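You operate a simulated robot arm through the tools that you are given. There is no shell and no other tool. Be economical: measure what you need, move in short steps, check, and stop when the job is done.

The job below is to be done with a simulated robot arm. You get a single attempt, and the scene is never put back.

## Task
Play the tone through the right test speaker alone.
Fine: bench amplifier on with its volume at 0, tone box on, MUTE off, input AUX, balance all the way to the right, then volume 2.

Only the result counts: the job must be done as asked and must still hold three seconds after the hand-in. Knocking over, shifting, dropping, spilling or breaking anything else fails it.

## Robot
A 6-joint arm with a two-finger parallel gripper, fixed in place. Base frame: the origin is at the foot of the arm, x ahead of it, y to its left, z up; the work surface is at about z = 823. Lengths are in mm, angles in rad, forces in N, time in s.
With the tool pointing down near the work surface it reaches from about 440 to 860 mm from the base axis. Its first joint turns from -2.007 to 2.007 rad. Payload 4.2 kg.
The TCP is the grasp point between the finger pads, 23 mm short of the fingertips. In the tool frame z runs along the fingers and y along their closing line. The gripper opens to 94 mm. The fingers are 38 mm wide and 10 mm thick; the gripper's body (54 by 96 mm) begins 39 mm behind the TCP.
Orientation is that of the tool frame in the base frame, as a unit quaternion [x, y, z, w]. With the fingers straight down and closing along the base's y, the tool's x points along the base's -x, its y along +y and its z along -z.

## Interface
- The arm moves only by the tool drive_tool. Its argument "rows" is a list of rows, each a list of 3 entries, a list of its own where there are three numbers: the turn, a rotation vector about the base's x, y, z in units of 60 degrees (1.0 is 60 degrees), then the shift along the base's x, y, z in units of 200 mm (1.0 is 200 mm), then the closure, from 0 (fully open) to 1 (shut). In form: [[[rx, ry, rz], [x, y, z], fingers], ...]. A call has 1 to 10 rows; each row is the pose to reach, as a shift and turn from the pose commanded when the call began. A call with a number of a shift or a turn outside -1 to 1 is refused whole. Rows are played at 5 a second. More than 50 mm and 0.15 rad between two rows, or a gripper value outside its range, and nothing of the call is played. Where a pose cannot be reached the arm comes as near as it can. A force on the tool above 90 N (or 10 N above the force at the start of the call, whichever is more), or a blocked arm, ends the call early, and 0.2 s more pass. Each finger travels about 108 mm/s and halts on what it meets, pressing with about 41 N; the grip force reading is that of the motor and also rises with nothing between the fingers. The clock runs only during rows and for 0.2 s after the last one: add rows that repeat a pose to give the fingers time. The reply holds the time, the measured pose of the TCP, the force on the tool along the base axes, the opening and the grip force, in the units named above and with some noise, with the torque about the TCP (base axes, N m) and any sound that the robot's microphone picked up.
- Cameras (640 x 400 px; columns grow to the right, rows downward): "scene" is fixed at [219.7, 648.9, 1402.2]; the picture's right is [-0.73, -0.68, 0.00], its down [-0.24, 0.25, -0.94] and it looks along [0.64, -0.68, -0.35] (base axes); focal length 361 px, centre (320, 200). "wrist" rides on the gripper at [86, 16, -75] in the tool frame; the picture's right is [-0.18, 0.98, 0.00], its down [-0.58, -0.11, -0.81] and it looks along [-0.79, -0.15, 0.59] (tool axes); focal length 243 px, centre (320, 200). There is no depth. A picture from a camera that has moved, and an enlarged one, comes with that camera's place and axes in the base frame and with its lens.
- snapshot(camera): a new picture of that camera. The clock stands still meanwhile.
- lift_body(by): slides the trunk up (or, below 0, down) by that many mm; the arm rides with it, the base frame stays. It gives what a move gives, with no picture.
- zoom(camera, box): a new picture of the part [left, top, right, bottom] of that camera's present view, enlarged. The clock stands still meanwhile.
- finish_job(): hands the job in; it is judged then, once.

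Go step by step. Nothing tells you positions but the pictures and the camera data: compare them with the known pose of the tool, close in by small moves and look again before you grip or let go. The budget is 120 turns and 64 pictures, counting those below and the enlarged ones. Unless the task says otherwise, let go and move clear before handing in, and close with one line.

The tools are called after "Call:" as a command line: name --argument value ..., lists and objects as JSON in quotes. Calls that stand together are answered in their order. drive_tool: Moves the arm, as the interface text tells. Its arguments: {"type":"object","properties":{"rows":{"type":"array","items":{"type":"array"}}},"required":["rows"]} The other tools are called the same way: lift_body (by) slides the trunk up or down; snapshot (camera) takes a picture; zoom (camera, box) takes an enlarged picture of a part of a camera's view; finish_job () hands the job in.

At the start:

```text
time_s: 0.0
ee_pos: [592.6, -112.8, 1194.2]
tool_rot: [0.0, 1.0, 0.001, 0.0]
force: [0.5, -0.1, -0.5]
wrist_torque: [0.0, 0.0, -0.02]
gripper_width: 94.1
grasp_force: 0.1
trunk travel left (down, up): [-800.0, 190.0]
```

scene: 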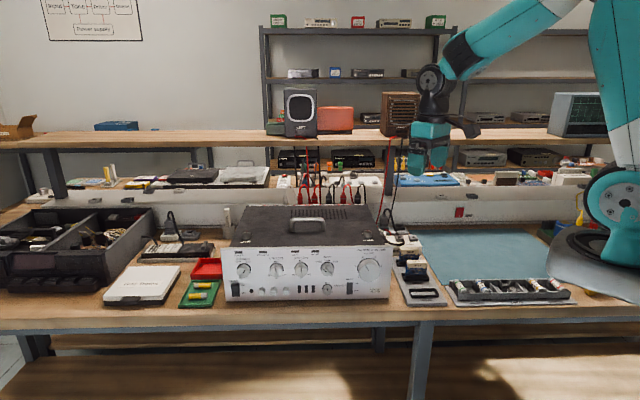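
wrist: 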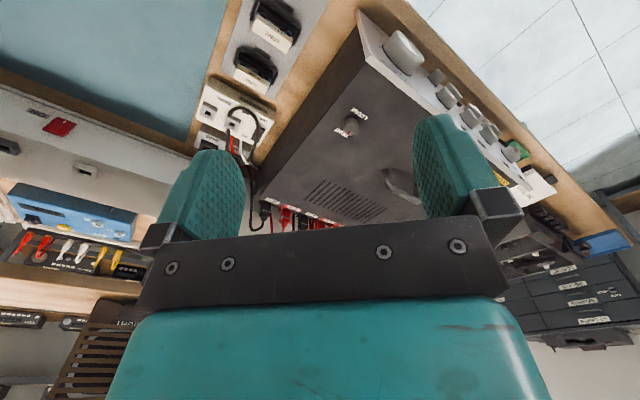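

The amplifier sits mid-bench with its front facing the scene camera. I'll enlarge the panel and its surroundings first.

Call:
zoom --camera "scene" --box '[215, 235, 395, 310]'

Call:
zoom --camera "scene" --box '[260, 60, 480, 240]'

Call:
zoom --camera "scene" --box '[370, 190, 580, 310]'

Call:
zoom --camera "scene" --box '[90, 190, 250, 310]'

```text
3.56 times, centred on (305, 272) of scene
camera zoom: at [219.7, 648.9, 1402.2], right [-0.73, -0.68, 0.0], down [-0.24, 0.25, -0.94], along [0.64, -0.68, -0.35], focal length 1285 px, centre (373, -58)
```

zoom: 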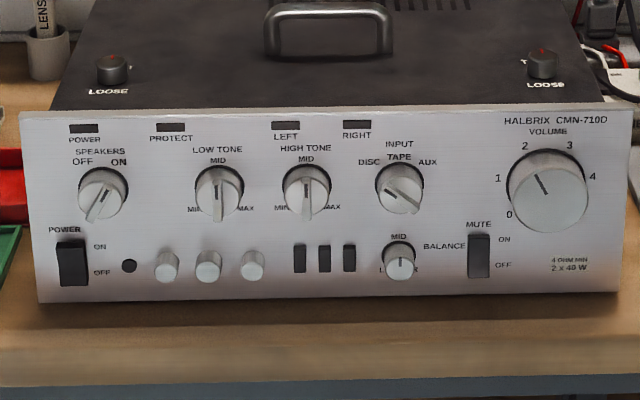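

```text
2.22 times, centred on (370, 150) of scene
camera zoom: at [219.7, 648.9, 1402.2], right [-0.73, -0.68, 0.0], down [-0.24, 0.25, -0.94], along [0.64, -0.68, -0.35], focal length 803 px, centre (209, 311)
```

zoom: 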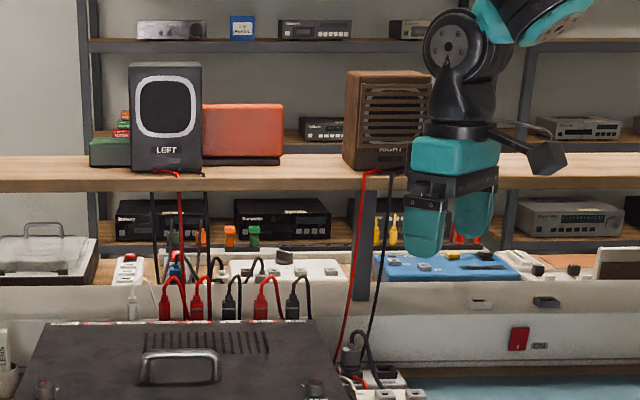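

```text
3.05 times, centred on (475, 250) of scene
camera zoom: at [219.7, 648.9, 1402.2], right [-0.73, -0.68, 0.0], down [-0.24, 0.25, -0.94], along [0.64, -0.68, -0.35], focal length 1101 px, centre (-152, 48)
```

zoom: 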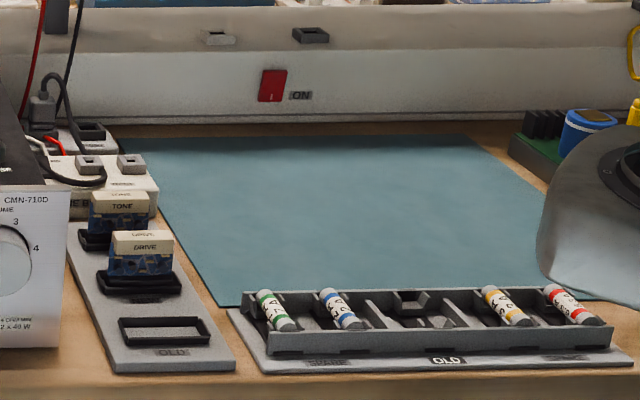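

```text
3.33 times, centred on (170, 250) of scene
camera zoom: at [219.7, 648.9, 1402.2], right [-0.73, -0.68, 0.0], down [-0.24, 0.25, -0.94], along [0.64, -0.68, -0.35], focal length 1204 px, centre (820, 33)
```

zoom: 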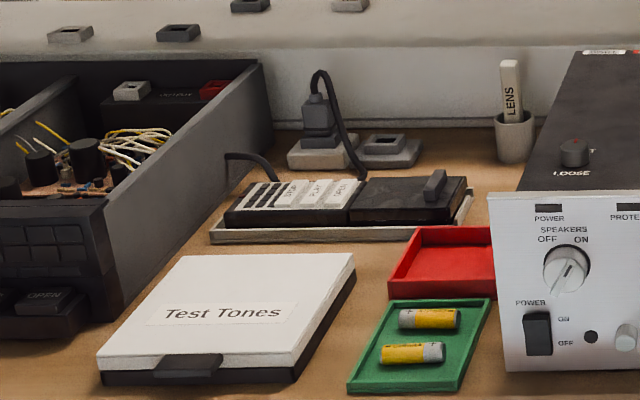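

Call:
zoom --camera "scene" --box '[370, 215, 450, 265]'

Call:
zoom --camera "scene" --box '[220, 240, 308, 300]'

Call:
zoom --camera "scene" --box '[305, 240, 393, 300]'

Call:
zoom --camera "wrist" --box '[180, 0, 340, 140]'

```text
8.00 times, centred on (410, 240) of scene
camera zoom: at [219.7, 648.9, 1402.2], right [-0.73, -0.68, 0.0], down [-0.24, 0.25, -0.94], along [0.64, -0.68, -0.35], focal length 2891 px, centre (-400, -120)
```

zoom: 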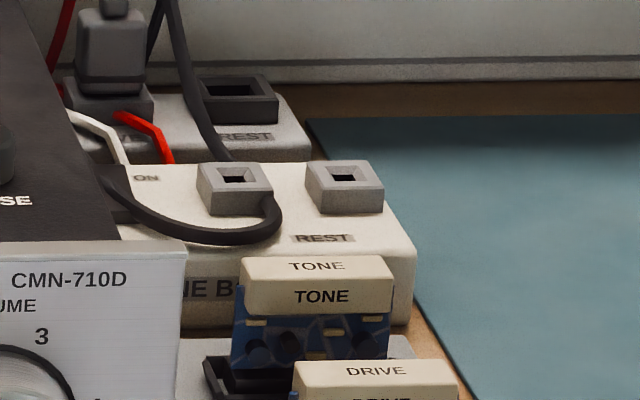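

```text
6.67 times, centred on (264, 270) of scene
camera zoom: at [219.7, 648.9, 1402.2], right [-0.73, -0.68, 0.0], down [-0.24, 0.25, -0.94], along [0.64, -0.68, -0.35], focal length 2409 px, centre (693, -267)
```

zoom: 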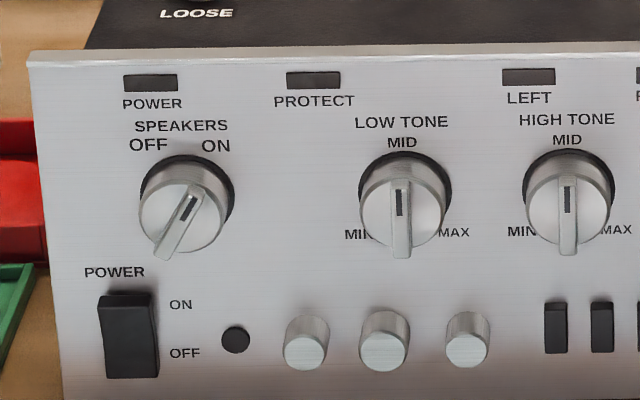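

```text
6.67 times, centred on (349, 270) of scene
camera zoom: at [219.7, 648.9, 1402.2], right [-0.73, -0.68, 0.0], down [-0.24, 0.25, -0.94], along [0.64, -0.68, -0.35], focal length 2409 px, centre (127, -267)
```

zoom: 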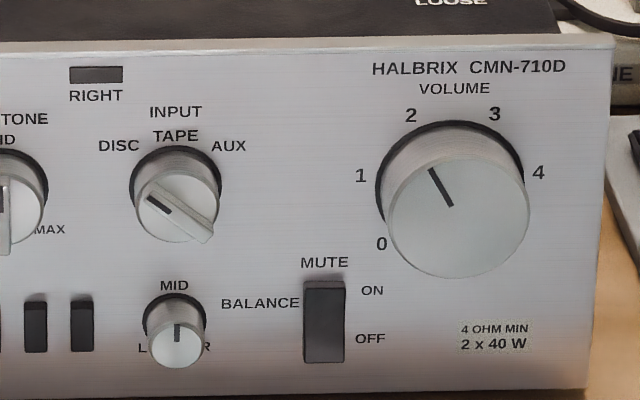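

```text
2.86 times, centred on (260, 70) of wrist
camera zoom: at [505.1, -95.9, 1270.0], right [0.18, 0.98, 0.0], down [0.58, -0.11, 0.81], along [0.79, -0.15, -0.59], focal length 693 px, centre (491, 571)
```

zoom: 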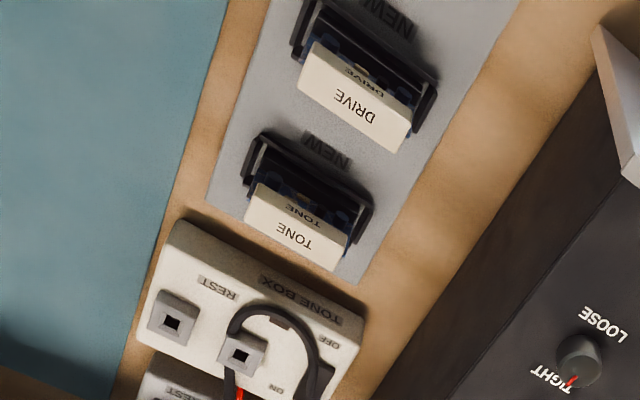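

Call:
zoom --camera "wrist" --box '[190, 70, 310, 160]'

Call:
drive_tool --rows '[[[0, 0, 0], [0.2, -0.2, 0], 1], [[0, 0, 0], [0.35, -0.4, 0], 1], [[0, 0, 0], [0.35, -0.6, 0], 1]]'

```text
4.44 times, centred on (250, 115) of wrist
camera zoom: at [505.1, -95.9, 1270.0], right [0.18, 0.98, 0.0], down [0.58, -0.11, 0.81], along [0.79, -0.15, -0.59], focal length 1078 px, centre (631, 578)
```

zoom: 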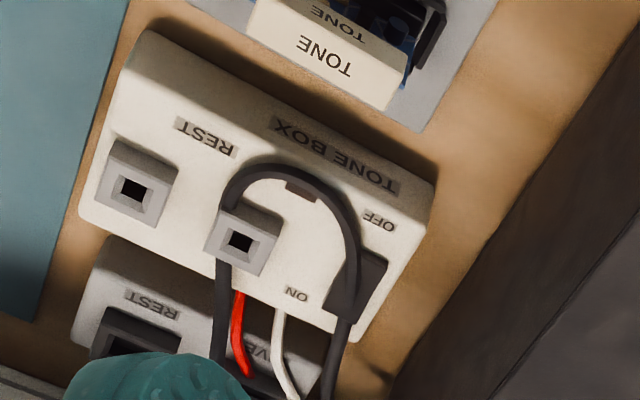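

```text
refused: row 1 steps farther than a row can; nothing moved
```

The tone box carries a rocker with OFF/ON ends, partly under a cable loop. I'll move closer for a better look.

Call:
drive_tool --rows '[[[0, 0, 0], [0.1, -0.2, 0], 1], [[0, 0, 0], [0.2, -0.4, 0], 1], [[0, 0, 0], [0.2, -0.6, -0.1], 1], [[0, 0, 0], [0.2, -0.75, -0.2], 1]]'

Call:
snapshot --camera "wrist"

```text
time_s: 1.0
ee_pos: [632.7, -263.8, 1153.5]
tool_rot: [0.0, 1.0, 0.0, 0.0]
force: [-0.6, 0.6, 0.6]
wrist_torque: [-0.01, -0.03, 0.01]
gripper_width: 0.0
grasp_force: 40.7
trunk travel left (down, up): [-800.0, 190.0]
```

```text
52 pictures are left
camera wrist: at [545.1, -246.7, 1228.1], right [0.18, 0.98, 0.0], down [0.58, -0.11, 0.81], along [0.79, -0.15, -0.59], focal length 243 px, centre (320, 200)
```

wrist: 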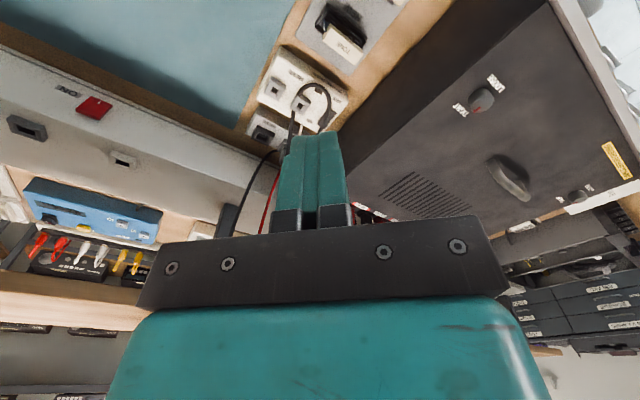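

Call:
zoom --camera "wrist" --box '[240, 40, 360, 150]'

```text
3.64 times, centred on (300, 95) of wrist
camera zoom: at [545.1, -246.7, 1228.1], right [0.18, 0.98, 0.0], down [0.58, -0.11, 0.81], along [0.79, -0.15, -0.59], focal length 882 px, centre (393, 582)
```

zoom: 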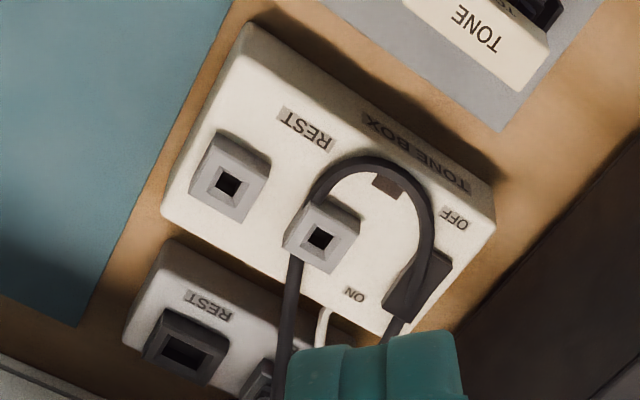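

I'll move the arm to the free space in front of the amplifier panel, then turn the tool horizontal with the camera on top, beginning with the volume knob.

Call:
drive_tool --rows '[[[0, 0, 0], [-0.05, 0.2, 0.05], 1], [[0, 0, 0], [-0.1, 0.4, 0.1], 1], [[0, 0, 0], [-0.15, 0.6, 0.15], 1], [[0, 0, 0], [-0.2, 0.8, 0.2], 1], [[0, 0, 0], [-0.25, 1, 0.2], 1]]'

Call:
drive_tool --rows '[[[-0.091, 0.038, 0.091], [-0.05, 0.1, 0], 1], [[-0.182, 0.076, 0.182], [-0.1, 0.2, 0], 1], [[-0.273, 0.114, 0.273], [-0.15, 0.3, 0], 1], [[-0.364, 0.152, 0.364], [-0.2, 0.4, 0], 1], [[-0.455, 0.19, 0.455], [-0.25, 0.5, 0], 1], [[-0.546, 0.229, 0.546], [-0.3, 0.6, 0], 1], [[-0.637, 0.267, 0.637], [-0.35, 0.7, 0], 1], [[-0.728, 0.305, 0.728], [-0.4, 0.8, 0], 1], [[-0.819, 0.343, 0.819], [-0.4, 0.9, 0], 1], [[-0.91, 0.381, 0.91], [-0.4, 1, 0], 1]]'

```text
time_s: 2.2
ee_pos: [584.2, -63.2, 1195.3]
tool_rot: [0.001, 1.0, 0.0, 0.0]
force: [0.3, -0.1, -0.7]
wrist_torque: [0.02, -0.01, 0.02]
gripper_width: 0.0
grasp_force: 40.6
trunk travel left (down, up): [-800.0, 190.0]
```

```text
time_s: 4.4
ee_pos: [490.6, 112.0, 1167.3]
tool_rot: [-0.439, 0.763, -0.438, -0.183]
force: [-0.5, 0.3, 0.0]
wrist_torque: [0.02, 0.01, -0.01]
gripper_width: 0.0
grasp_force: 41.1
out of reach, approached as far as the arm can: row 9, 10
trunk travel left (down, up): [-800.0, 190.0]
```

Call:
drive_tool --rows '[[[-0.091, 0.038, 0.091], [0.1, 0.1, 0], 1], [[-0.182, 0.076, 0.182], [0.2, 0.2, 0], 1], [[-0.273, 0.114, 0.273], [0.3, 0.3, 0], 1], [[-0.364, 0.152, 0.364], [0.4, 0.4, 0], 1], [[-0.455, 0.19, 0.455], [0.4, 0.5, 0], 1], [[-0.546, 0.229, 0.546], [0.4, 0.6, 0], 1], [[-0.637, 0.267, 0.637], [0.4, 0.6, 0], 1], [[-0.733, 0.307, 0.733], [0.4, 0.6, 0], 1]]'

Call:
snapshot --camera "scene"

```text
time_s: 6.2
ee_pos: [532.3, 87.9, 1092.9]
tool_rot: [0.671, -0.32, 0.621, 0.25]
force: [-0.9, 0.2, -0.1]
wrist_torque: [0.01, -0.02, 0.04]
gripper_width: 0.2
grasp_force: 40.9
out of reach, approached as far as the arm can: row 1, 2, 3, 4, 5, 6, 7, 8
trunk travel left (down, up): [-800.0, 190.0]
```

```text
50 pictures are left
```

scene: 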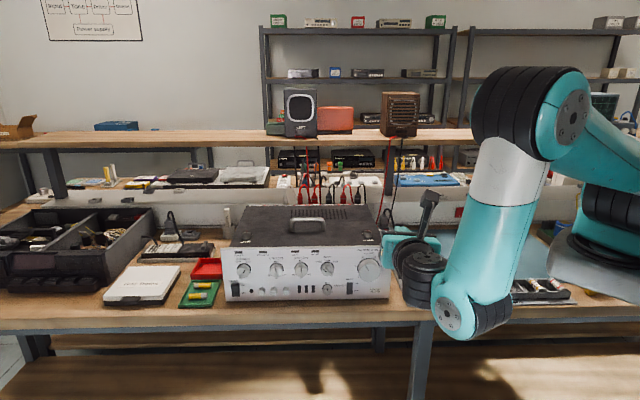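

Call:
drive_tool --rows '[[[0, 0, 0], [0, -0.2, -0.1], 1], [[0, 0, 0], [0, -0.4, -0.2], 1]]'

```text
time_s: 6.8
ee_pos: [533.1, 9.5, 1048.2]
tool_rot: [0.671, -0.321, 0.62, 0.249]
force: [0.0, 0.0, 0.4]
wrist_torque: [0.01, 0.01, 0.01]
gripper_width: 0.0
grasp_force: 40.8
trunk travel left (down, up): [-800.0, 190.0]
```

Call:
drive_tool --rows '[[[-0.029, -0.006, 0.008], [0.09, 0.06, -0.15], 0.3], [[-0.058, -0.012, 0.016], [0.17, 0.12, -0.3], 0.2], [[-0.087, -0.018, 0.024], [0.26, 0.18, -0.45], 0.1], [[-0.1155, -0.025, 0.032], [0.35, 0.25, -0.6], 0.1]]'

Call:
snapshot --camera "wrist"

Call:
snapshot --camera "scene"

```text
time_s: 7.8
ee_pos: [570.2, 39.2, 927.0]
tool_rot: [0.663, -0.278, 0.641, 0.27]
force: [-0.1, 0.2, 0.4]
wrist_torque: [0.03, 0.0, 0.02]
gripper_width: 84.5
grasp_force: 0.1
out of reach, approached as far as the arm can: row 3, 4
trunk travel left (down, up): [-800.0, 190.0]
```

```text
49 pictures are left
camera wrist: at [508.5, 79.1, 1017.5], right [-0.71, -0.68, -0.18], down [-0.5, 0.67, -0.55], along [0.5, -0.3, -0.81], focal length 243 px, centre (320, 200)
```

wrist: 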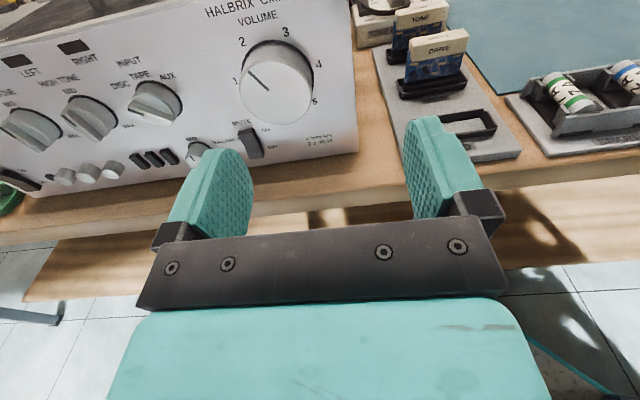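

```text
48 pictures are left
```

scene: 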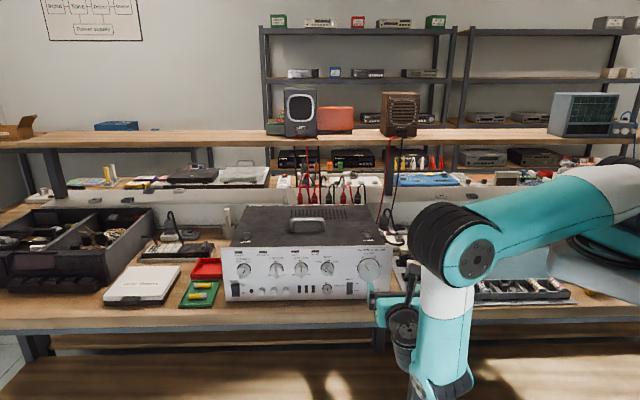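

Call:
drive_tool --rows '[[[0, 0, 0], [0, 0, 0.2], 0.1], [[0, 0, 0], [0, 0, 0.4], 0.1], [[0, 0, 0], [0, 0, 0.6], 0.1], [[0, 0, 0], [0, 0, 0.75], 0.1]]'

Call:
lift_body --by -150

Call:
drive_tool --rows '[[[-0.02, 0, 0.0], [0.1, 0.1, 0], 0.1], [[-0.04, 0, 0], [0.17, 0.17, 0], 0.1]]'

```text
time_s: 8.8
ee_pos: [546.8, 27.4, 1066.3]
tool_rot: [0.657, -0.275, 0.648, 0.272]
force: [0.9, -0.2, 0.3]
wrist_torque: [-0.04, 0.0, 0.0]
gripper_width: 84.4
grasp_force: 0.1
out of reach, approached as far as the arm can: row 1, 2, 3, 4
trunk travel left (down, up): [-800.0, 190.0]
```

```text
time_s: 10.6
ee_pos: [546.1, 28.9, 917.5]
tool_rot: [0.655, -0.275, 0.648, 0.273]
force: [-0.3, 0.7, -0.5]
wrist_torque: [0.0, -0.02, 0.0]
gripper_width: 84.4
grasp_force: 0.2
trunk travel left (down, up): [-650.0, 340.0]
```

```text
time_s: 11.2
ee_pos: [540.4, 38.6, 906.2]
tool_rot: [0.658, -0.264, 0.646, 0.283]
force: [0.1, -0.1, 0.3]
wrist_torque: [0.0, -0.01, 0.03]
gripper_width: 84.9
grasp_force: 0.0
out of reach, approached as far as the arm can: row 1, 2
trunk travel left (down, up): [-650.0, 340.0]
```

The arm is stuck on a wrist limit in this roll. I'll roll 90° back so the camera sits to the right and the fingers close vertically.

Call:
drive_tool --rows '[[[0.094, -0.095, 0], [0, 0, 0.05], 0.1], [[0.188, -0.19, 0], [0, 0, 0.1], 0.1], [[0.282, -0.285, 0], [0, 0, 0.15], 0.1], [[0.376, -0.38, 0], [0, 0, 0.2], 0.1], [[0.47, -0.475, 0], [0, 0, 0.2], 0.1], [[0.564, -0.57, 0], [0, 0, 0.2], 0.1], [[0.658, -0.665, 0], [0, 0, 0.2], 0.1], [[0.752, -0.76, 0], [0, 0, 0.2], 0.1], [[0.846, -0.855, 0], [0, 0, 0.2], 0.1], [[0.94, -0.95, 0], [0, 0, 0.2], 0.1]]'

```text
time_s: 13.3
ee_pos: [535.4, 29.5, 942.8]
tool_rot: [0.328, -0.629, 0.677, -0.196]
force: [0.4, -0.2, -0.8]
wrist_torque: [0.05, -0.01, -0.02]
gripper_width: 84.5
grasp_force: 0.0
out of reach, approached as far as the arm can: row 1, 2, 3, 4, 5, 6, 7, 8, 9, 10
trunk travel left (down, up): [-650.0, 340.0]
```

Call:
drive_tool --rows '[[[0.07, -0.07, 0], [-0.05, 0.15, 0], 0.1], [[0.14, -0.14, 0], [0, 0.3, 0], 0.1]]'

Call:
snapshot --camera "scene"

```text
time_s: 13.9
ee_pos: [513.3, 66.9, 928.5]
tool_rot: [-0.264, 0.662, -0.65, 0.264]
force: [-0.9, -1.1, 0.2]
wrist_torque: [0.05, 0.01, 0.0]
gripper_width: 84.4
grasp_force: 0.1
out of reach, approached as far as the arm can: row 1, 2
trunk travel left (down, up): [-650.0, 340.0]
```

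```text
47 pictures are left
```

scene: 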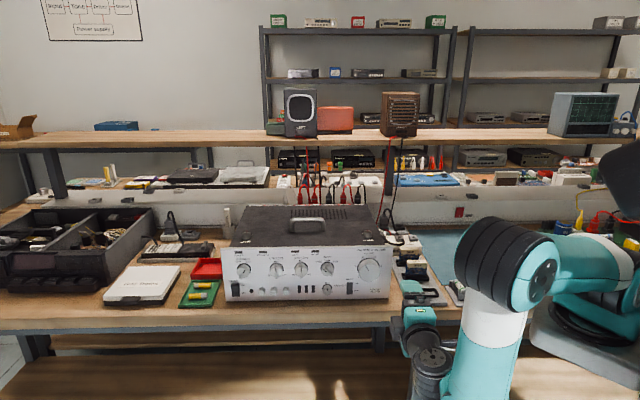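

The wrist link is folded under the forearm, which is the limit I hit. I'll raise the tool relative to the shoulder and lower the trunk so the forearm comes in flatter.

Call:
drive_tool --rows '[[[0, 0, 0], [0, 0, 0.2], 0.1], [[0, 0, 0], [0, 0, 0.4], 0.1], [[0, 0, 0], [0, 0, 0.6], 0.1], [[0, 0, 0], [0, 0, 0.8], 0.1], [[0, 0, 0], [0, 0, 1], 0.1]]'

Call:
drive_tool --rows '[[[0, 0, 0], [0, 0, 0.2], 0.1], [[0, 0, 0], [0, 0, 0.4], 0.1], [[0, 0, 0], [0, 0, 0.6], 0.1], [[0, 0, 0], [0, 0, 0.8], 0.1], [[0, 0, 0], [0, 0, 1], 0.1]]'

```text
time_s: 15.2
ee_pos: [480.0, 5.9, 1045.0]
tool_rot: [0.257, -0.659, 0.66, -0.253]
force: [-0.5, 0.1, 0.3]
wrist_torque: [-0.01, 0.01, 0.01]
gripper_width: 84.5
grasp_force: 0.1
out of reach, approached as far as the arm can: row 1, 2, 3, 4, 5
trunk travel left (down, up): [-650.0, 340.0]
```

```text
time_s: 16.6
ee_pos: [464.2, -4.4, 1050.6]
tool_rot: [0.224, -0.668, 0.675, -0.219]
force: [-0.7, 0.7, 0.4]
wrist_torque: [0.01, -0.01, 0.01]
gripper_width: 84.7
grasp_force: 0.0
out of reach, approached as far as the arm can: row 1, 2, 3, 4, 5
trunk travel left (down, up): [-650.0, 340.0]
stopped in row 5: the arm was blocked; the commanded pose is now the measured one
```

Call:
drive_tool --rows '[[[0.095, 0.094, 0], [0, 0.1, 0.1], 0.5], [[0.19, 0.188, 0], [0, 0.2, 0.2], 1], [[0.285, 0.282, 0], [0, 0.2, 0.3], 1], [[0.38, 0.376, 0], [0, 0.2, 0.4], 1], [[0.475, 0.47, 0], [0, 0.2, 0.5], 1], [[0.57, 0.564, 0], [0, 0.2, 0.6], 1], [[0.665, 0.658, 0], [0, 0.2, 0.7], 1], [[0.76, 0.752, 0], [0, 0.2, 0.8], 1], [[0.855, 0.846, 0], [0, 0.2, 0.8], 1]]'

```text
time_s: 18.6
ee_pos: [465.3, 39.4, 1208.9]
tool_rot: [-0.366, 0.916, -0.167, -0.003]
force: [0.0, 0.3, 0.6]
wrist_torque: [0.01, -0.04, 0.01]
gripper_width: 0.0
grasp_force: 40.9
out of reach, approached as far as the arm can: row 1, 2, 3, 8
trunk travel left (down, up): [-650.0, 340.0]
```

Call:
lift_body --by -250

Call:
drive_tool --rows '[[[0, 0, 0], [0, 0, 0.2], 1], [[0, 0, 0], [0, 0, 0.4], 1], [[0, 0, 0], [0, 0.1, 0.6], 1], [[0, 0, 0], [0, 0.2, 0.8], 1], [[0, 0, 0], [0, 0.3, 1], 1]]'

Call:
drive_tool --rows '[[[-0.095, -0.094, 0], [0, 0, 0], 1], [[-0.19, -0.188, 0], [0, 0, 0], 1], [[-0.285, -0.282, 0], [0, 0, 0], 1], [[-0.38, -0.376, 0], [0, 0, 0], 1], [[-0.475, -0.47, 0], [0, 0, 0], 1], [[-0.57, -0.564, 0], [0, 0, 0], 1], [[-0.665, -0.658, 0], [0, 0, 0], 1], [[-0.76, -0.752, 0], [0, 0, 0], 1]]'

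Call:
snapshot --camera "scene"

```text
time_s: 21.1
ee_pos: [463.9, 38.6, 959.7]
tool_rot: [-0.367, 0.915, -0.168, -0.003]
force: [0.8, 0.5, 0.4]
wrist_torque: [-0.01, 0.0, -0.03]
gripper_width: 0.0
grasp_force: 40.5
trunk travel left (down, up): [-400.0, 590.0]
```

```text
time_s: 22.3
ee_pos: [480.5, 41.8, 968.4]
tool_rot: [-0.365, 0.916, -0.168, -0.003]
force: [0.0, 0.6, 0.2]
wrist_torque: [-0.01, -0.01, 0.0]
gripper_width: 0.0
grasp_force: 41.1
out of reach, approached as far as the arm can: row 1, 2, 3, 4, 5
trunk travel left (down, up): [-400.0, 590.0]
```

```text
time_s: 24.1
ee_pos: [498.7, -31.0, 838.4]
tool_rot: [-0.249, 0.719, -0.617, 0.203]
force: [0.8, -0.1, -0.2]
wrist_torque: [0.0, 0.0, 0.01]
gripper_width: 0.2
grasp_force: 41.1
out of reach, approached as far as the arm can: row 1, 2, 3, 4, 5, 6, 7, 8
trunk travel left (down, up): [-400.0, 590.0]
```

```text
46 pictures are left
```

scene: 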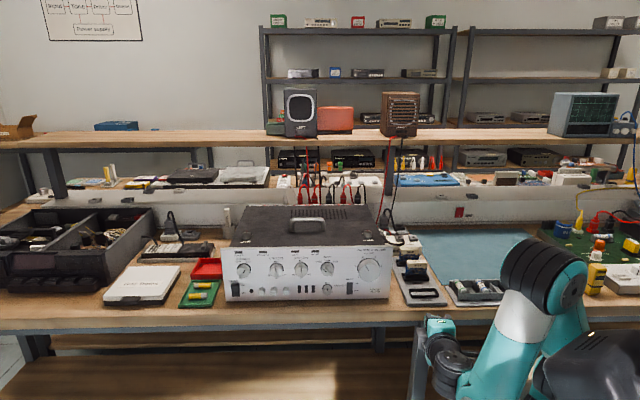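

Call:
drive_tool --rows '[[[0, 0, 0], [0.05, 0.1, 0.15], 1], [[0, 0, 0], [0.1, 0.2, 0.3], 1], [[0, 0, 0], [0.2, 0.3, 0.4], 1], [[0, 0, 0], [0.35, 0.4, 0.45], 1], [[0, 0, 0], [0.5, 0.45, 0.45], 1]]'

Call:
snapshot --camera "scene"

```text
time_s: 25.3
ee_pos: [514.4, -22.1, 823.2]
tool_rot: [-0.246, 0.714, -0.624, 0.201]
force: [-0.6, 0.0, 0.1]
wrist_torque: [-0.02, 0.01, 0.01]
gripper_width: 0.0
grasp_force: 40.7
out of reach, approached as far as the arm can: row 1, 2, 3, 4, 5
trunk travel left (down, up): [-400.0, 590.0]
```

```text
45 pictures are left
```

scene: 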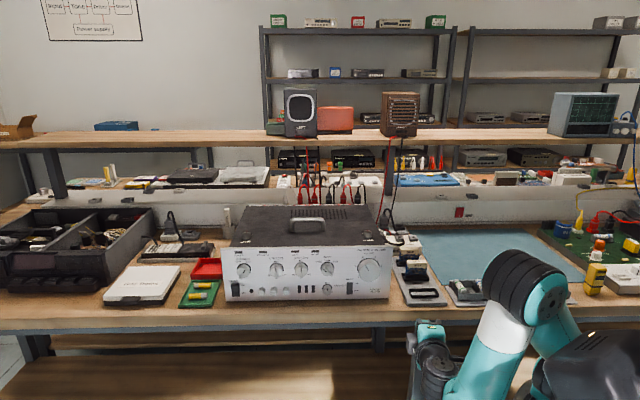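

Call:
drive_tool --rows '[[[0, 0, 0], [-0.1, 0.05, 0], 1], [[0, 0, 0], [-0.2, 0.1, 0], 1], [[0, 0, 0], [-0.3, 0.1, 0], 1]]'

Call:
lift_body --by 200

Call:
drive_tool --rows '[[[0.095, 0.094, 0], [0.1, 0.1, 0.1], 1], [[0.19, 0.188, 0], [0.2, 0.1, 0.2], 1], [[0.285, 0.282, 0], [0.2, 0.1, 0.3], 1], [[0.38, 0.376, 0], [0.2, 0.1, 0.4], 1], [[0.475, 0.47, 0], [0.2, 0.1, 0.5], 1], [[0.57, 0.564, 0], [0.2, 0.1, 0.6], 1], [[0.665, 0.658, 0], [0.2, 0.1, 0.6], 1], [[0.76, 0.752, 0], [0.2, 0.1, 0.6], 1], [[0.855, 0.846, 0], [0.2, 0.1, 0.6], 1]]'

```text
time_s: 26.1
ee_pos: [462.2, -11.4, 820.1]
tool_rot: [-0.233, 0.718, -0.628, 0.189]
force: [1.1, 0.3, -0.4]
wrist_torque: [-0.04, -0.02, -0.01]
gripper_width: 0.0
grasp_force: 40.9
out of reach, approached as far as the arm can: row 3
trunk travel left (down, up): [-400.0, 590.0]
```

```text
time_s: 28.3
ee_pos: [462.3, -11.1, 1018.8]
tool_rot: [-0.233, 0.718, -0.628, 0.19]
force: [0.8, -0.3, 0.4]
wrist_torque: [-0.01, 0.0, -0.01]
gripper_width: 0.1
grasp_force: 41.1
trunk travel left (down, up): [-600.0, 390.0]
```

```text
time_s: 30.3
ee_pos: [499.1, 17.9, 1137.6]
tool_rot: [-0.375, 0.921, -0.104, -0.031]
force: [-0.2, 0.1, 0.7]
wrist_torque: [-0.03, -0.04, 0.01]
gripper_width: 0.0
grasp_force: 40.9
trunk travel left (down, up): [-600.0, 390.0]
```

Call:
drive_tool --rows '[[[-0.0787, 0.014, 0.1088], [0.03, 0.05, 0], 1], [[-0.1574, 0.028, 0.2176], [0.06, 0.1, 0], 1], [[-0.2361, 0.042, 0.3264], [0.1, 0.15, 0], 1], [[-0.3148, 0.056, 0.4352], [0.13, 0.2, 0], 1], [[-0.3935, 0.07, 0.544], [0.17, 0.25, 0], 1], [[-0.4722, 0.084, 0.6528], [0.2, 0.3, 0], 1], [[-0.5509, 0.098, 0.7616], [0.25, 0.35, 0], 1], [[-0.6296, 0.112, 0.8704], [0.3, 0.4, 0], 1], [[-0.7083, 0.126, 0.9792], [0.3, 0.45, 0], 1]]'

Call:
drive_tool --rows '[[[-0.0787, 0.014, 0.1088], [0, 0, 0], 1], [[-0.1574, 0.028, 0.2176], [0, 0, 0], 1], [[-0.2361, 0.042, 0.3264], [0, 0, 0], 1]]'

```text
time_s: 32.3
ee_pos: [567.1, 79.6, 1096.5]
tool_rot: [0.739, -0.523, 0.394, 0.157]
force: [0.2, 0.6, 0.1]
wrist_torque: [0.04, 0.03, 0.02]
gripper_width: 0.1
grasp_force: 40.2
out of reach, approached as far as the arm can: row 4, 5, 6, 7, 8, 9
trunk travel left (down, up): [-600.0, 390.0]
```

```text
time_s: 33.1
ee_pos: [565.2, 78.6, 1096.5]
tool_rot: [0.799, -0.334, 0.462, 0.192]
force: [0.1, 0.2, 0.1]
wrist_torque: [0.01, -0.02, -0.03]
gripper_width: 0.0
grasp_force: 41.3
trunk travel left (down, up): [-600.0, 390.0]
```

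Now the tool points at the panel, pitched 30° down with the camera on top. I'll move in front of the volume knob and look.

Call:
drive_tool --rows '[[[0, 0, 0], [0.05, -0.02, -0.2], 0.5], [[0, 0, 0], [0.1, -0.05, -0.4], 0.3], [[0, 0, 0], [0.15, -0.07, -0.6], 0.2], [[0, 0, 0], [0.19, -0.09, -0.8], 0.2]]'

Call:
snapshot --camera "wrist"

```text
time_s: 34.1
ee_pos: [602.0, 59.0, 936.7]
tool_rot: [0.799, -0.335, 0.461, 0.192]
force: [-1.1, -0.9, 0.3]
wrist_torque: [0.07, -0.01, 0.02]
gripper_width: 75.2
grasp_force: 0.2
trunk travel left (down, up): [-600.0, 390.0]
```

```text
44 pictures are left
camera wrist: at [574.6, 63.0, 1050.1], right [-0.77, -0.62, -0.16], down [-0.62, 0.78, -0.1], along [0.19, 0.02, -0.98], focal length 243 px, centre (320, 200)
```

wrist: 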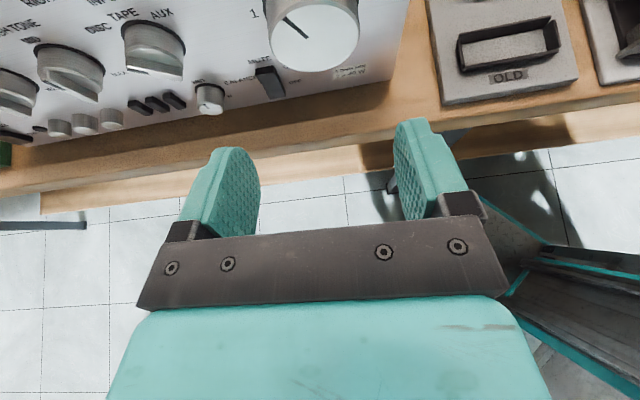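

Call:
drive_tool --rows '[[[0, 0, 0], [0.0, 0.0, -0.085], 0.32], [[0, 0, 0], [0.1, -0.1, -0.085], 0.32], [[0, 0, 0], [0.17, -0.18, -0.085], 0.32], [[0, 0, 0], [0.22, -0.24, -0.085], 0.32], [[0, 0, 0], [0.24, -0.26, -0.085], 0.32]]'

Call:
snapshot --camera "wrist"

Call:
zoom --camera "scene" --box '[320, 230, 420, 310]'

```text
time_s: 35.3
ee_pos: [652.6, 8.6, 917.4]
tool_rot: [0.799, -0.335, 0.46, 0.192]
force: [-0.1, -0.8, -0.1]
wrist_torque: [0.01, -0.03, -0.02]
gripper_width: 63.8
grasp_force: 0.0
trunk travel left (down, up): [-600.0, 390.0]
```

```text
43 pictures are left
camera wrist: at [623.6, 13.0, 1031.1], right [-0.77, -0.62, -0.16], down [-0.62, 0.78, -0.1], along [0.19, 0.02, -0.98], focal length 243 px, centre (320, 200)
```

wrist: 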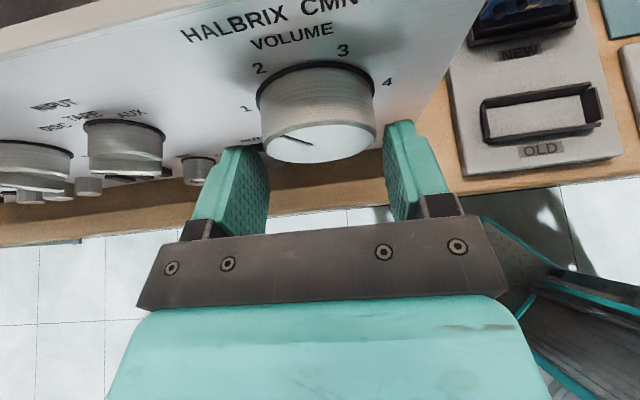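

```text
5.00 times, centred on (370, 270) of scene
camera zoom: at [219.7, 648.9, 1402.2], right [-0.73, -0.68, 0.0], down [-0.24, 0.25, -0.94], along [0.64, -0.68, -0.35], focal length 1807 px, centre (70, -150)
```

zoom: 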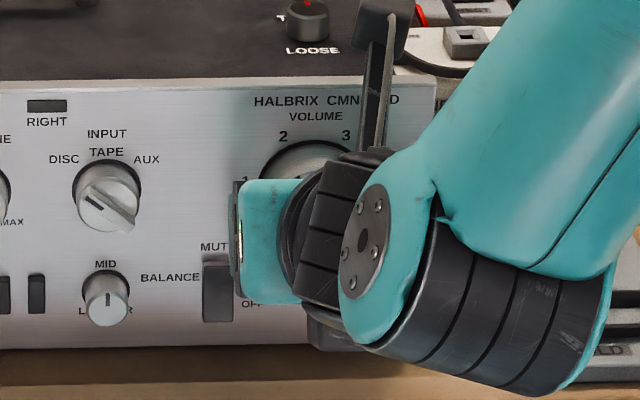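

Call:
drive_tool --rows '[[[0, 0, 0], [0.011, -0.015, 0], 0.32], [[0, 0, 0], [0.022, -0.031, 0], 0.32], [[0, 0, 0], [0.022, -0.031, 0], 0.5], [[0, 0, 0], [0.022, -0.031, 0], 0.7], [[0, 0, 0], [0.022, -0.031, 0], 0.7]]'

```text
time_s: 36.5
ee_pos: [655.3, 3.1, 918.0]
tool_rot: [0.799, -0.335, 0.461, 0.192]
force: [0.1, 2.3, 0.7]
wrist_torque: [0.05, 0.08, 0.57]
gripper_width: 53.5
grasp_force: 45.0
trunk travel left (down, up): [-600.0, 390.0]
```

The knob is gripped at 53 mm. I'll turn it anticlockwise towards 0 in steps.

Call:
drive_tool --rows '[[[-0.0876, 0.0891, 0], [0.022, -0.031, 0], 0.8], [[-0.1752, 0.1782, 0], [0.022, -0.031, 0], 0.8], [[-0.2628, 0.2673, 0], [0.022, -0.031, 0], 0.8], [[-0.3504, 0.3564, 0], [0.022, -0.031, 0], 0.8]]'

Call:
zoom --camera "wrist" --box '[200, 0, 440, 150]'

```text
time_s: 37.5
ee_pos: [658.1, 0.6, 919.3]
tool_rot: [0.823, -0.202, 0.359, 0.392]
force: [-25.5, 37.1, 3.8]
wrist_torque: [0.77, 0.21, 1.17]
gripper_width: 53.1
grasp_force: 45.4
trunk travel left (down, up): [-600.0, 390.0]
```

```text
2.67 times, centred on (320, 75) of wrist
camera zoom: at [672.5, 45.1, 1025.2], right [-0.73, -0.59, 0.35], down [-0.67, 0.73, -0.14], along [-0.18, -0.34, -0.92], focal length 647 px, centre (320, 533)
```

zoom: 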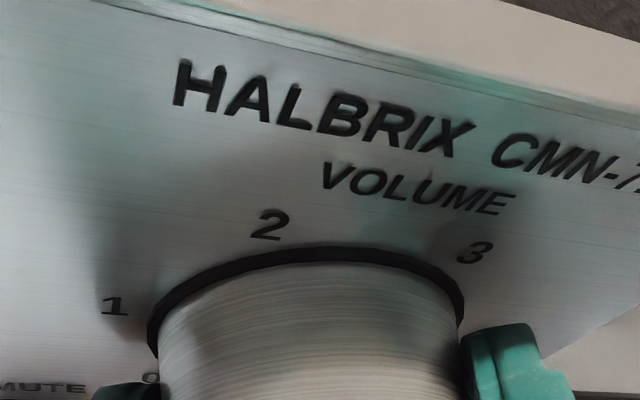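

I mistakenly repeated the inward shift and am pressing on the panel, so I'll back off at once.

Call:
drive_tool --rows '[[[0, 0, 0], [-0.022, 0.024, 0], 0.8], [[0, 0, 0], [-0.025, 0.028, 0], 0.8]]'

Call:
snapshot --camera "wrist"

```text
time_s: 38.1
ee_pos: [657.7, 0.5, 919.4]
tool_rot: [0.821, -0.206, 0.36, 0.393]
force: [35.2, -5.9, 0.3]
wrist_torque: [0.31, 0.31, 1.0]
gripper_width: 52.8
grasp_force: 44.8
trunk travel left (down, up): [-600.0, 390.0]
```

```text
40 pictures are left
camera wrist: at [671.2, 45.6, 1024.9], right [-0.73, -0.59, 0.35], down [-0.66, 0.74, -0.14], along [-0.17, -0.34, -0.93], focal length 243 px, centre (320, 200)
```

wrist: 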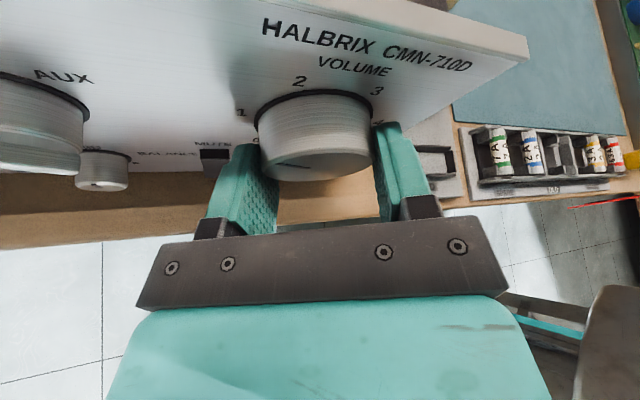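

Call:
drive_tool --rows '[[[0, 0, 0], [0.0175, -0.0035, 0], 0.8], [[-0.0876, 0.0891, 0], [0.0175, -0.0035, 0], 0.8], [[-0.1752, 0.1782, 0], [0.0175, -0.0035, 0], 0.8]]'

```text
time_s: 38.9
ee_pos: [656.9, 1.0, 918.7]
tool_rot: [0.812, -0.134, 0.296, 0.485]
force: [-14.4, -6.2, -8.2]
wrist_torque: [-0.17, -0.11, 0.33]
gripper_width: 52.8
grasp_force: 45.8
trunk travel left (down, up): [-600.0, 390.0]
```

Call:
drive_tool --rows '[[[-0.0876, 0.0891, 0], [-0.0035, -0.0035, -0.004], 0.8], [[-0.1752, 0.1782, 0], [-0.0035, -0.0035, -0.004], 0.8], [[-0.2628, 0.2673, 0], [-0.0035, -0.0035, -0.004], 0.8]]'

Call:
snapshot --camera "wrist"

```text
time_s: 39.7
ee_pos: [631.0, -26.9, 902.6]
tool_rot: [0.781, -0.016, 0.195, 0.593]
force: [-32.7, 61.2, 43.0]
wrist_torque: [-1.9, -1.49, 0.53]
gripper_width: 32.4
grasp_force: 15.3
out of reach, approached as far as the arm can: row 2, 3
trunk travel left (down, up): [-600.0, 390.0]
```

```text
39 pictures are left
camera wrist: at [684.6, 56.5, 963.4], right [-0.42, -0.33, 0.84], down [-0.74, 0.66, -0.11], along [-0.52, -0.67, -0.52], focal length 243 px, centre (320, 200)
```

wrist: 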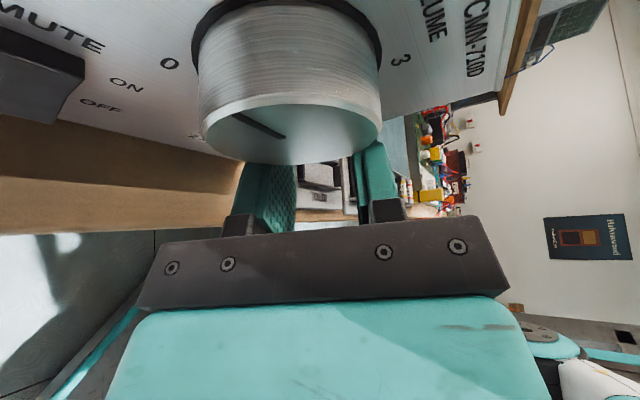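

The arm hit its roll limit and slipped off the knob. I'll back straight away from the panel.

Call:
drive_tool --rows '[[[0, 0, 0], [-0.05, 0.06, 0.02], 0.6], [[0, 0, 0], [-0.15, 0.18, 0.04], 0.6], [[0, 0, 0], [-0.25, 0.3, 0.06], 0.6], [[0, 0, 0], [-0.32, 0.38, 0.08], 0.6]]'

Call:
zoom --camera "scene" --box '[215, 225, 405, 310]'

```text
time_s: 40.7
ee_pos: [552.0, 23.1, 897.3]
tool_rot: [0.773, -0.022, 0.198, 0.602]
force: [-1.2, -0.1, 0.6]
wrist_torque: [-0.04, 0.05, -0.01]
gripper_width: 37.6
grasp_force: 0.1
out of reach, approached as far as the arm can: row 1, 2, 3, 4
trunk travel left (down, up): [-600.0, 390.0]
```

```text
3.37 times, centred on (310, 268) of scene
camera zoom: at [219.7, 648.9, 1402.2], right [-0.73, -0.68, 0.0], down [-0.24, 0.25, -0.94], along [0.64, -0.68, -0.35], focal length 1217 px, centre (354, -27)
```

zoom: 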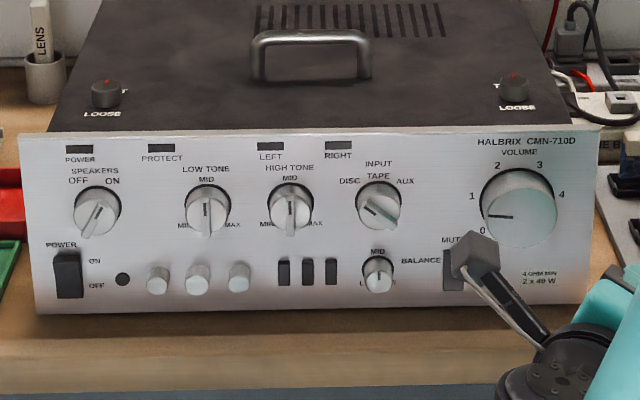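

The amplifier hasn't moved, and the volume now points near 1. I'll roll back so I can re-grip with room for the remaining ~45°.

Call:
drive_tool --rows '[[[0.0926, -0.0943, 0], [-0.02, 0.05, 0.05], 0.5], [[0.1852, -0.1886, 0], [0.0, 0.1, 0.1], 0.4], [[0.2778, -0.2829, 0], [0.03, 0.13, 0.14], 0.33], [[0.3704, -0.3772, 0], [0.06, 0.15, 0.16], 0.33], [[0.463, -0.4715, 0], [0.1, 0.17, 0.18], 0.33], [[0.5556, -0.5658, 0], [0.14, 0.18, 0.18], 0.33], [[0.6482, -0.6601, 0], [0.2, 0.18, 0.18], 0.33], [[0.7408, -0.7544, 0], [0.25, 0.18, 0.18], 0.33], [[0.8334, -0.8487, 0], [0.25, 0.18, 0.18], 0.33], [[0.926, -0.943, 0], [0.25, 0.18, 0.18], 0.33]]'

Call:
snapshot --camera "wrist"

```text
time_s: 42.9
ee_pos: [606.8, 57.9, 934.0]
tool_rot: [0.774, -0.382, 0.493, 0.107]
force: [0.2, -0.5, 0.7]
wrist_torque: [-0.03, 0.04, 0.02]
gripper_width: 62.9
grasp_force: 0.0
trunk travel left (down, up): [-600.0, 390.0]
```

```text
37 pictures are left
camera wrist: at [562.6, 45.9, 1041.4], right [-0.73, -0.58, -0.36], down [-0.6, 0.79, -0.07], along [0.33, 0.16, -0.93], focal length 243 px, centre (320, 200)
```

wrist: 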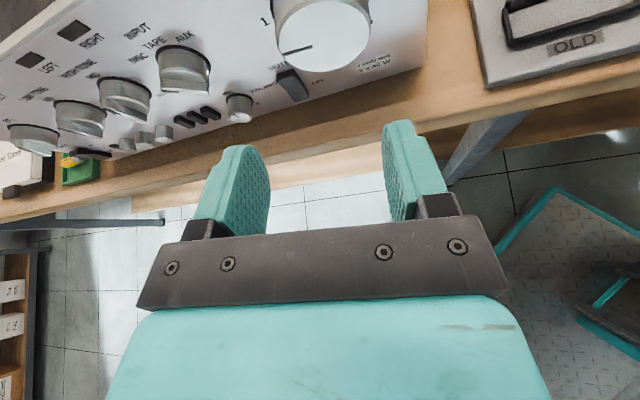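

Call:
drive_tool --rows '[[[0, 0, 0], [0.02, -0.035, -0.0775], 0.33], [[0, 0, 0], [0.12, -0.145, -0.0775], 0.33], [[0, 0, 0], [0.19, -0.22, -0.0775], 0.33], [[0, 0, 0], [0.225, -0.258, -0.0775], 0.33], [[0, 0, 0], [0.238, -0.274, -0.0775], 0.33]]'

```text
time_s: 44.1
ee_pos: [653.6, 0.7, 919.5]
tool_rot: [0.775, -0.381, 0.493, 0.108]
force: [0.4, -0.4, 1.2]
wrist_torque: [0.01, 0.0, -0.01]
gripper_width: 63.1
grasp_force: 0.1
trunk travel left (down, up): [-600.0, 390.0]
```

Free of contact and around the knob; I'll grip, then turn about 30° and check.

Call:
drive_tool --rows '[[[0, 0, 0], [0, 0, 0], 0.5], [[0, 0, 0], [0, 0, 0], 0.8], [[-0.0876, 0.0891, 0], [0, 0, 0], 0.8], [[-0.1752, 0.1782, 0], [0, 0, 0], 0.8], [[-0.2628, 0.2673, 0], [0, 0, 0], 0.8], [[-0.3504, 0.3564, 0], [0, 0, 0], 0.8]]'

Call:
snapshot --camera "wrist"

```text
time_s: 45.5
ee_pos: [655.4, 1.9, 918.1]
tool_rot: [0.82, -0.257, 0.401, 0.317]
force: [22.0, 1.8, 3.0]
wrist_torque: [-0.67, -0.63, 0.64]
gripper_width: 52.6
grasp_force: 44.9
trunk travel left (down, up): [-600.0, 390.0]
```

```text
36 pictures are left
camera wrist: at [653.2, 31.8, 1030.3], right [-0.76, -0.63, 0.16], down [-0.64, 0.75, -0.13], along [-0.04, -0.2, -0.98], focal length 243 px, centre (320, 200)
```

wrist: 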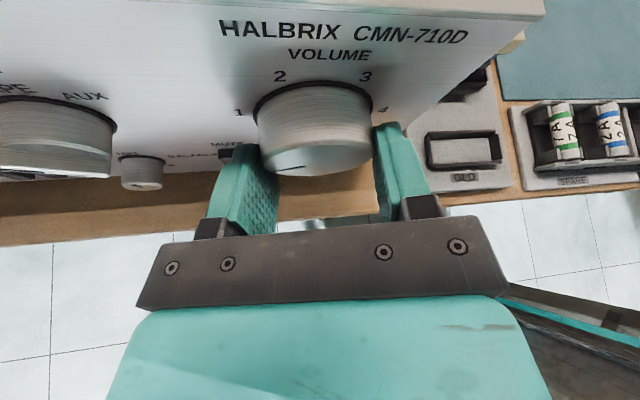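

Call:
drive_tool --rows '[[[-0.0876, 0.0891, 0], [0.008, 0, 0], 0.8], [[-0.1752, 0.1782, 0], [0.008, 0, 0], 0.8]]'

Call:
zoom --camera "wrist" --box '[220, 60, 420, 200]'

```text
time_s: 46.1
ee_pos: [654.8, 1.9, 918.0]
tool_rot: [0.82, -0.19, 0.347, 0.414]
force: [-3.6, 4.9, 5.5]
wrist_torque: [-0.41, -0.45, 0.41]
gripper_width: 52.6
grasp_force: 45.5
trunk travel left (down, up): [-600.0, 390.0]
```

```text
2.86 times, centred on (320, 130) of wrist
camera zoom: at [673.4, 51.7, 1021.3], right [-0.71, -0.57, 0.4], down [-0.67, 0.73, -0.14], along [-0.21, -0.37, -0.9], focal length 693 px, centre (320, 400)
```

zoom: 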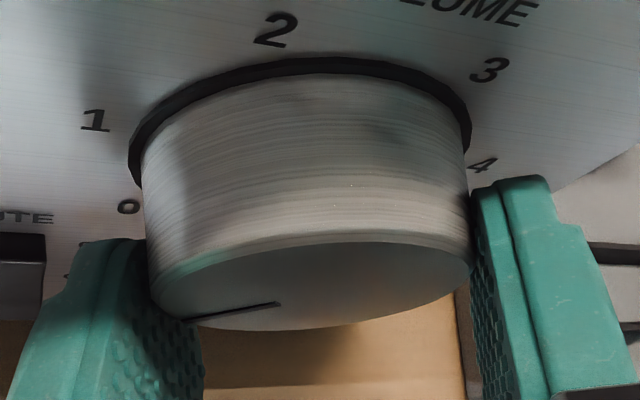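

Call:
drive_tool --rows '[[[-0.06, 0.061, 0], [0, 0, 0], 0.8], [[-0.06, 0.061, 0], [0, 0, 0], 0.4], [[-0.06, 0.061, 0], [0, 0, 0], 0.33], [[-0.06, 0.061, 0], [-0.1, 0.1, 0], 0.33], [[-0.06, 0.061, 0], [-0.25, 0.25, 0.0], 0.33], [[0.03, -0.03, 0], [-0.4, 0.38, 0.0], 0.33], [[0.12, -0.122, 0], [-0.6, 0.45, 0.0], 0.33]]'

Call:
zoom --camera "scene" --box '[305, 235, 400, 305]'

```text
time_s: 47.7
ee_pos: [536.4, 93.7, 919.2]
tool_rot: [0.822, -0.237, 0.386, 0.346]
force: [-0.3, 0.1, 0.1]
wrist_torque: [0.02, 0.0, -0.02]
gripper_width: 63.2
grasp_force: 0.0
trunk travel left (down, up): [-600.0, 390.0]
```

```text
5.71 times, centred on (352, 270) of scene
camera zoom: at [219.7, 648.9, 1402.2], right [-0.73, -0.68, 0.0], down [-0.24, 0.25, -0.94], along [0.64, -0.68, -0.35], focal length 2065 px, centre (134, -200)
```

zoom: 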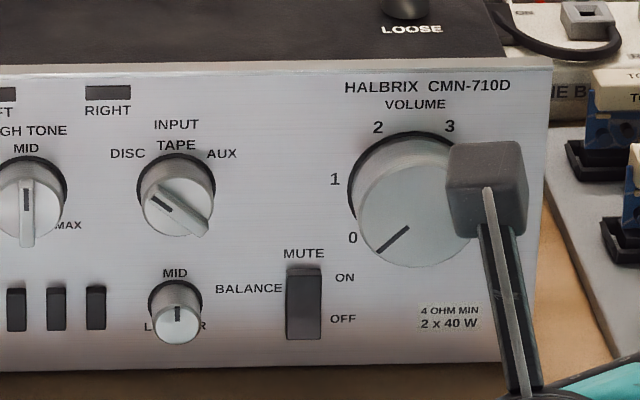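

The volume now points at 0. Next is the power rocker at the far left end, so I'll swing the tool there with the fingers shut.

Call:
drive_tool --rows '[[[0.075, -0.059, 0.063], [0.12, 0.2, 0], 0.6], [[0.15, -0.117, 0.127], [0.28, 0.36, 0], 1], [[0.224, -0.176, 0.19], [0.44, 0.5, 0], 1], [[0.299, -0.234, 0.253], [0.62, 0.62, 0], 1], [[0.299, -0.234, 0.253], [0.8, 0.72, 0], 1], [[0.299, -0.234, 0.253], [0.97, 0.8, 0], 1]]'

Call:
drive_tool --rows '[[[0, 0, 0], [0.18, 0.08, -0.05], 1], [[0, 0, 0], [0.36, 0.13, -0.1], 1], [[0, 0, 0], [0.54, 0.14, -0.15], 1]]'

Call:
snapshot --camera "wrist"

Call:
snapshot --camera "scene"

```text
time_s: 49.1
ee_pos: [728.5, 253.1, 918.2]
tool_rot: [0.836, -0.224, 0.483, 0.13]
force: [-0.4, 0.0, -0.1]
wrist_torque: [0.01, 0.02, 0.04]
gripper_width: 0.0
grasp_force: 41.6
trunk travel left (down, up): [-600.0, 390.0]
```

```text
time_s: 49.9
ee_pos: [794.2, 255.1, 881.4]
tool_rot: [0.836, -0.223, 0.484, 0.13]
force: [0.7, 0.2, 0.0]
wrist_torque: [-0.01, -0.05, -0.03]
gripper_width: 0.1
grasp_force: 40.7
out of reach, approached as far as the arm can: row 2, 3
trunk travel left (down, up): [-600.0, 390.0]
```

```text
33 pictures are left
camera wrist: at [766.7, 253.0, 993.6], right [-0.57, -0.8, -0.16], down [-0.8, 0.59, -0.1], along [0.17, 0.07, -0.98], focal length 243 px, centre (320, 200)
```

wrist: 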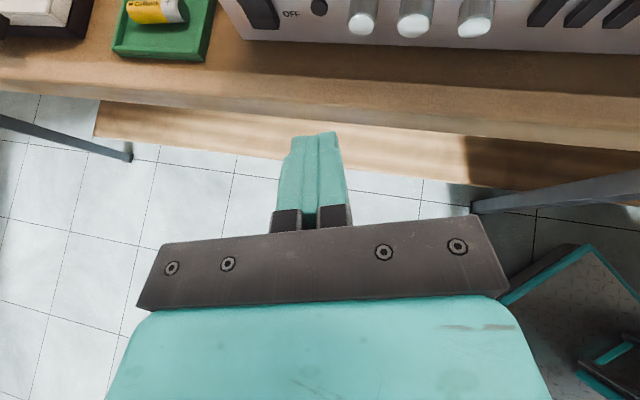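

```text
32 pictures are left
```

scene: 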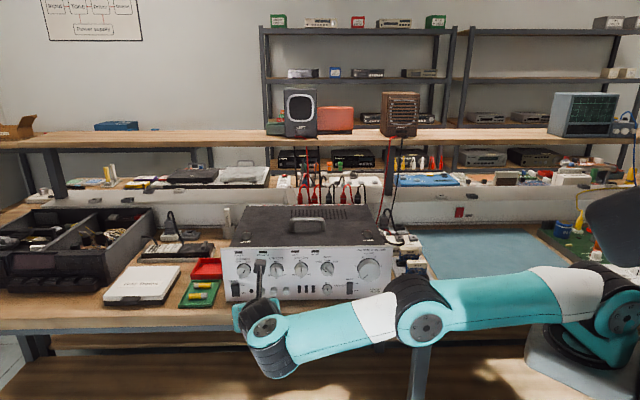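

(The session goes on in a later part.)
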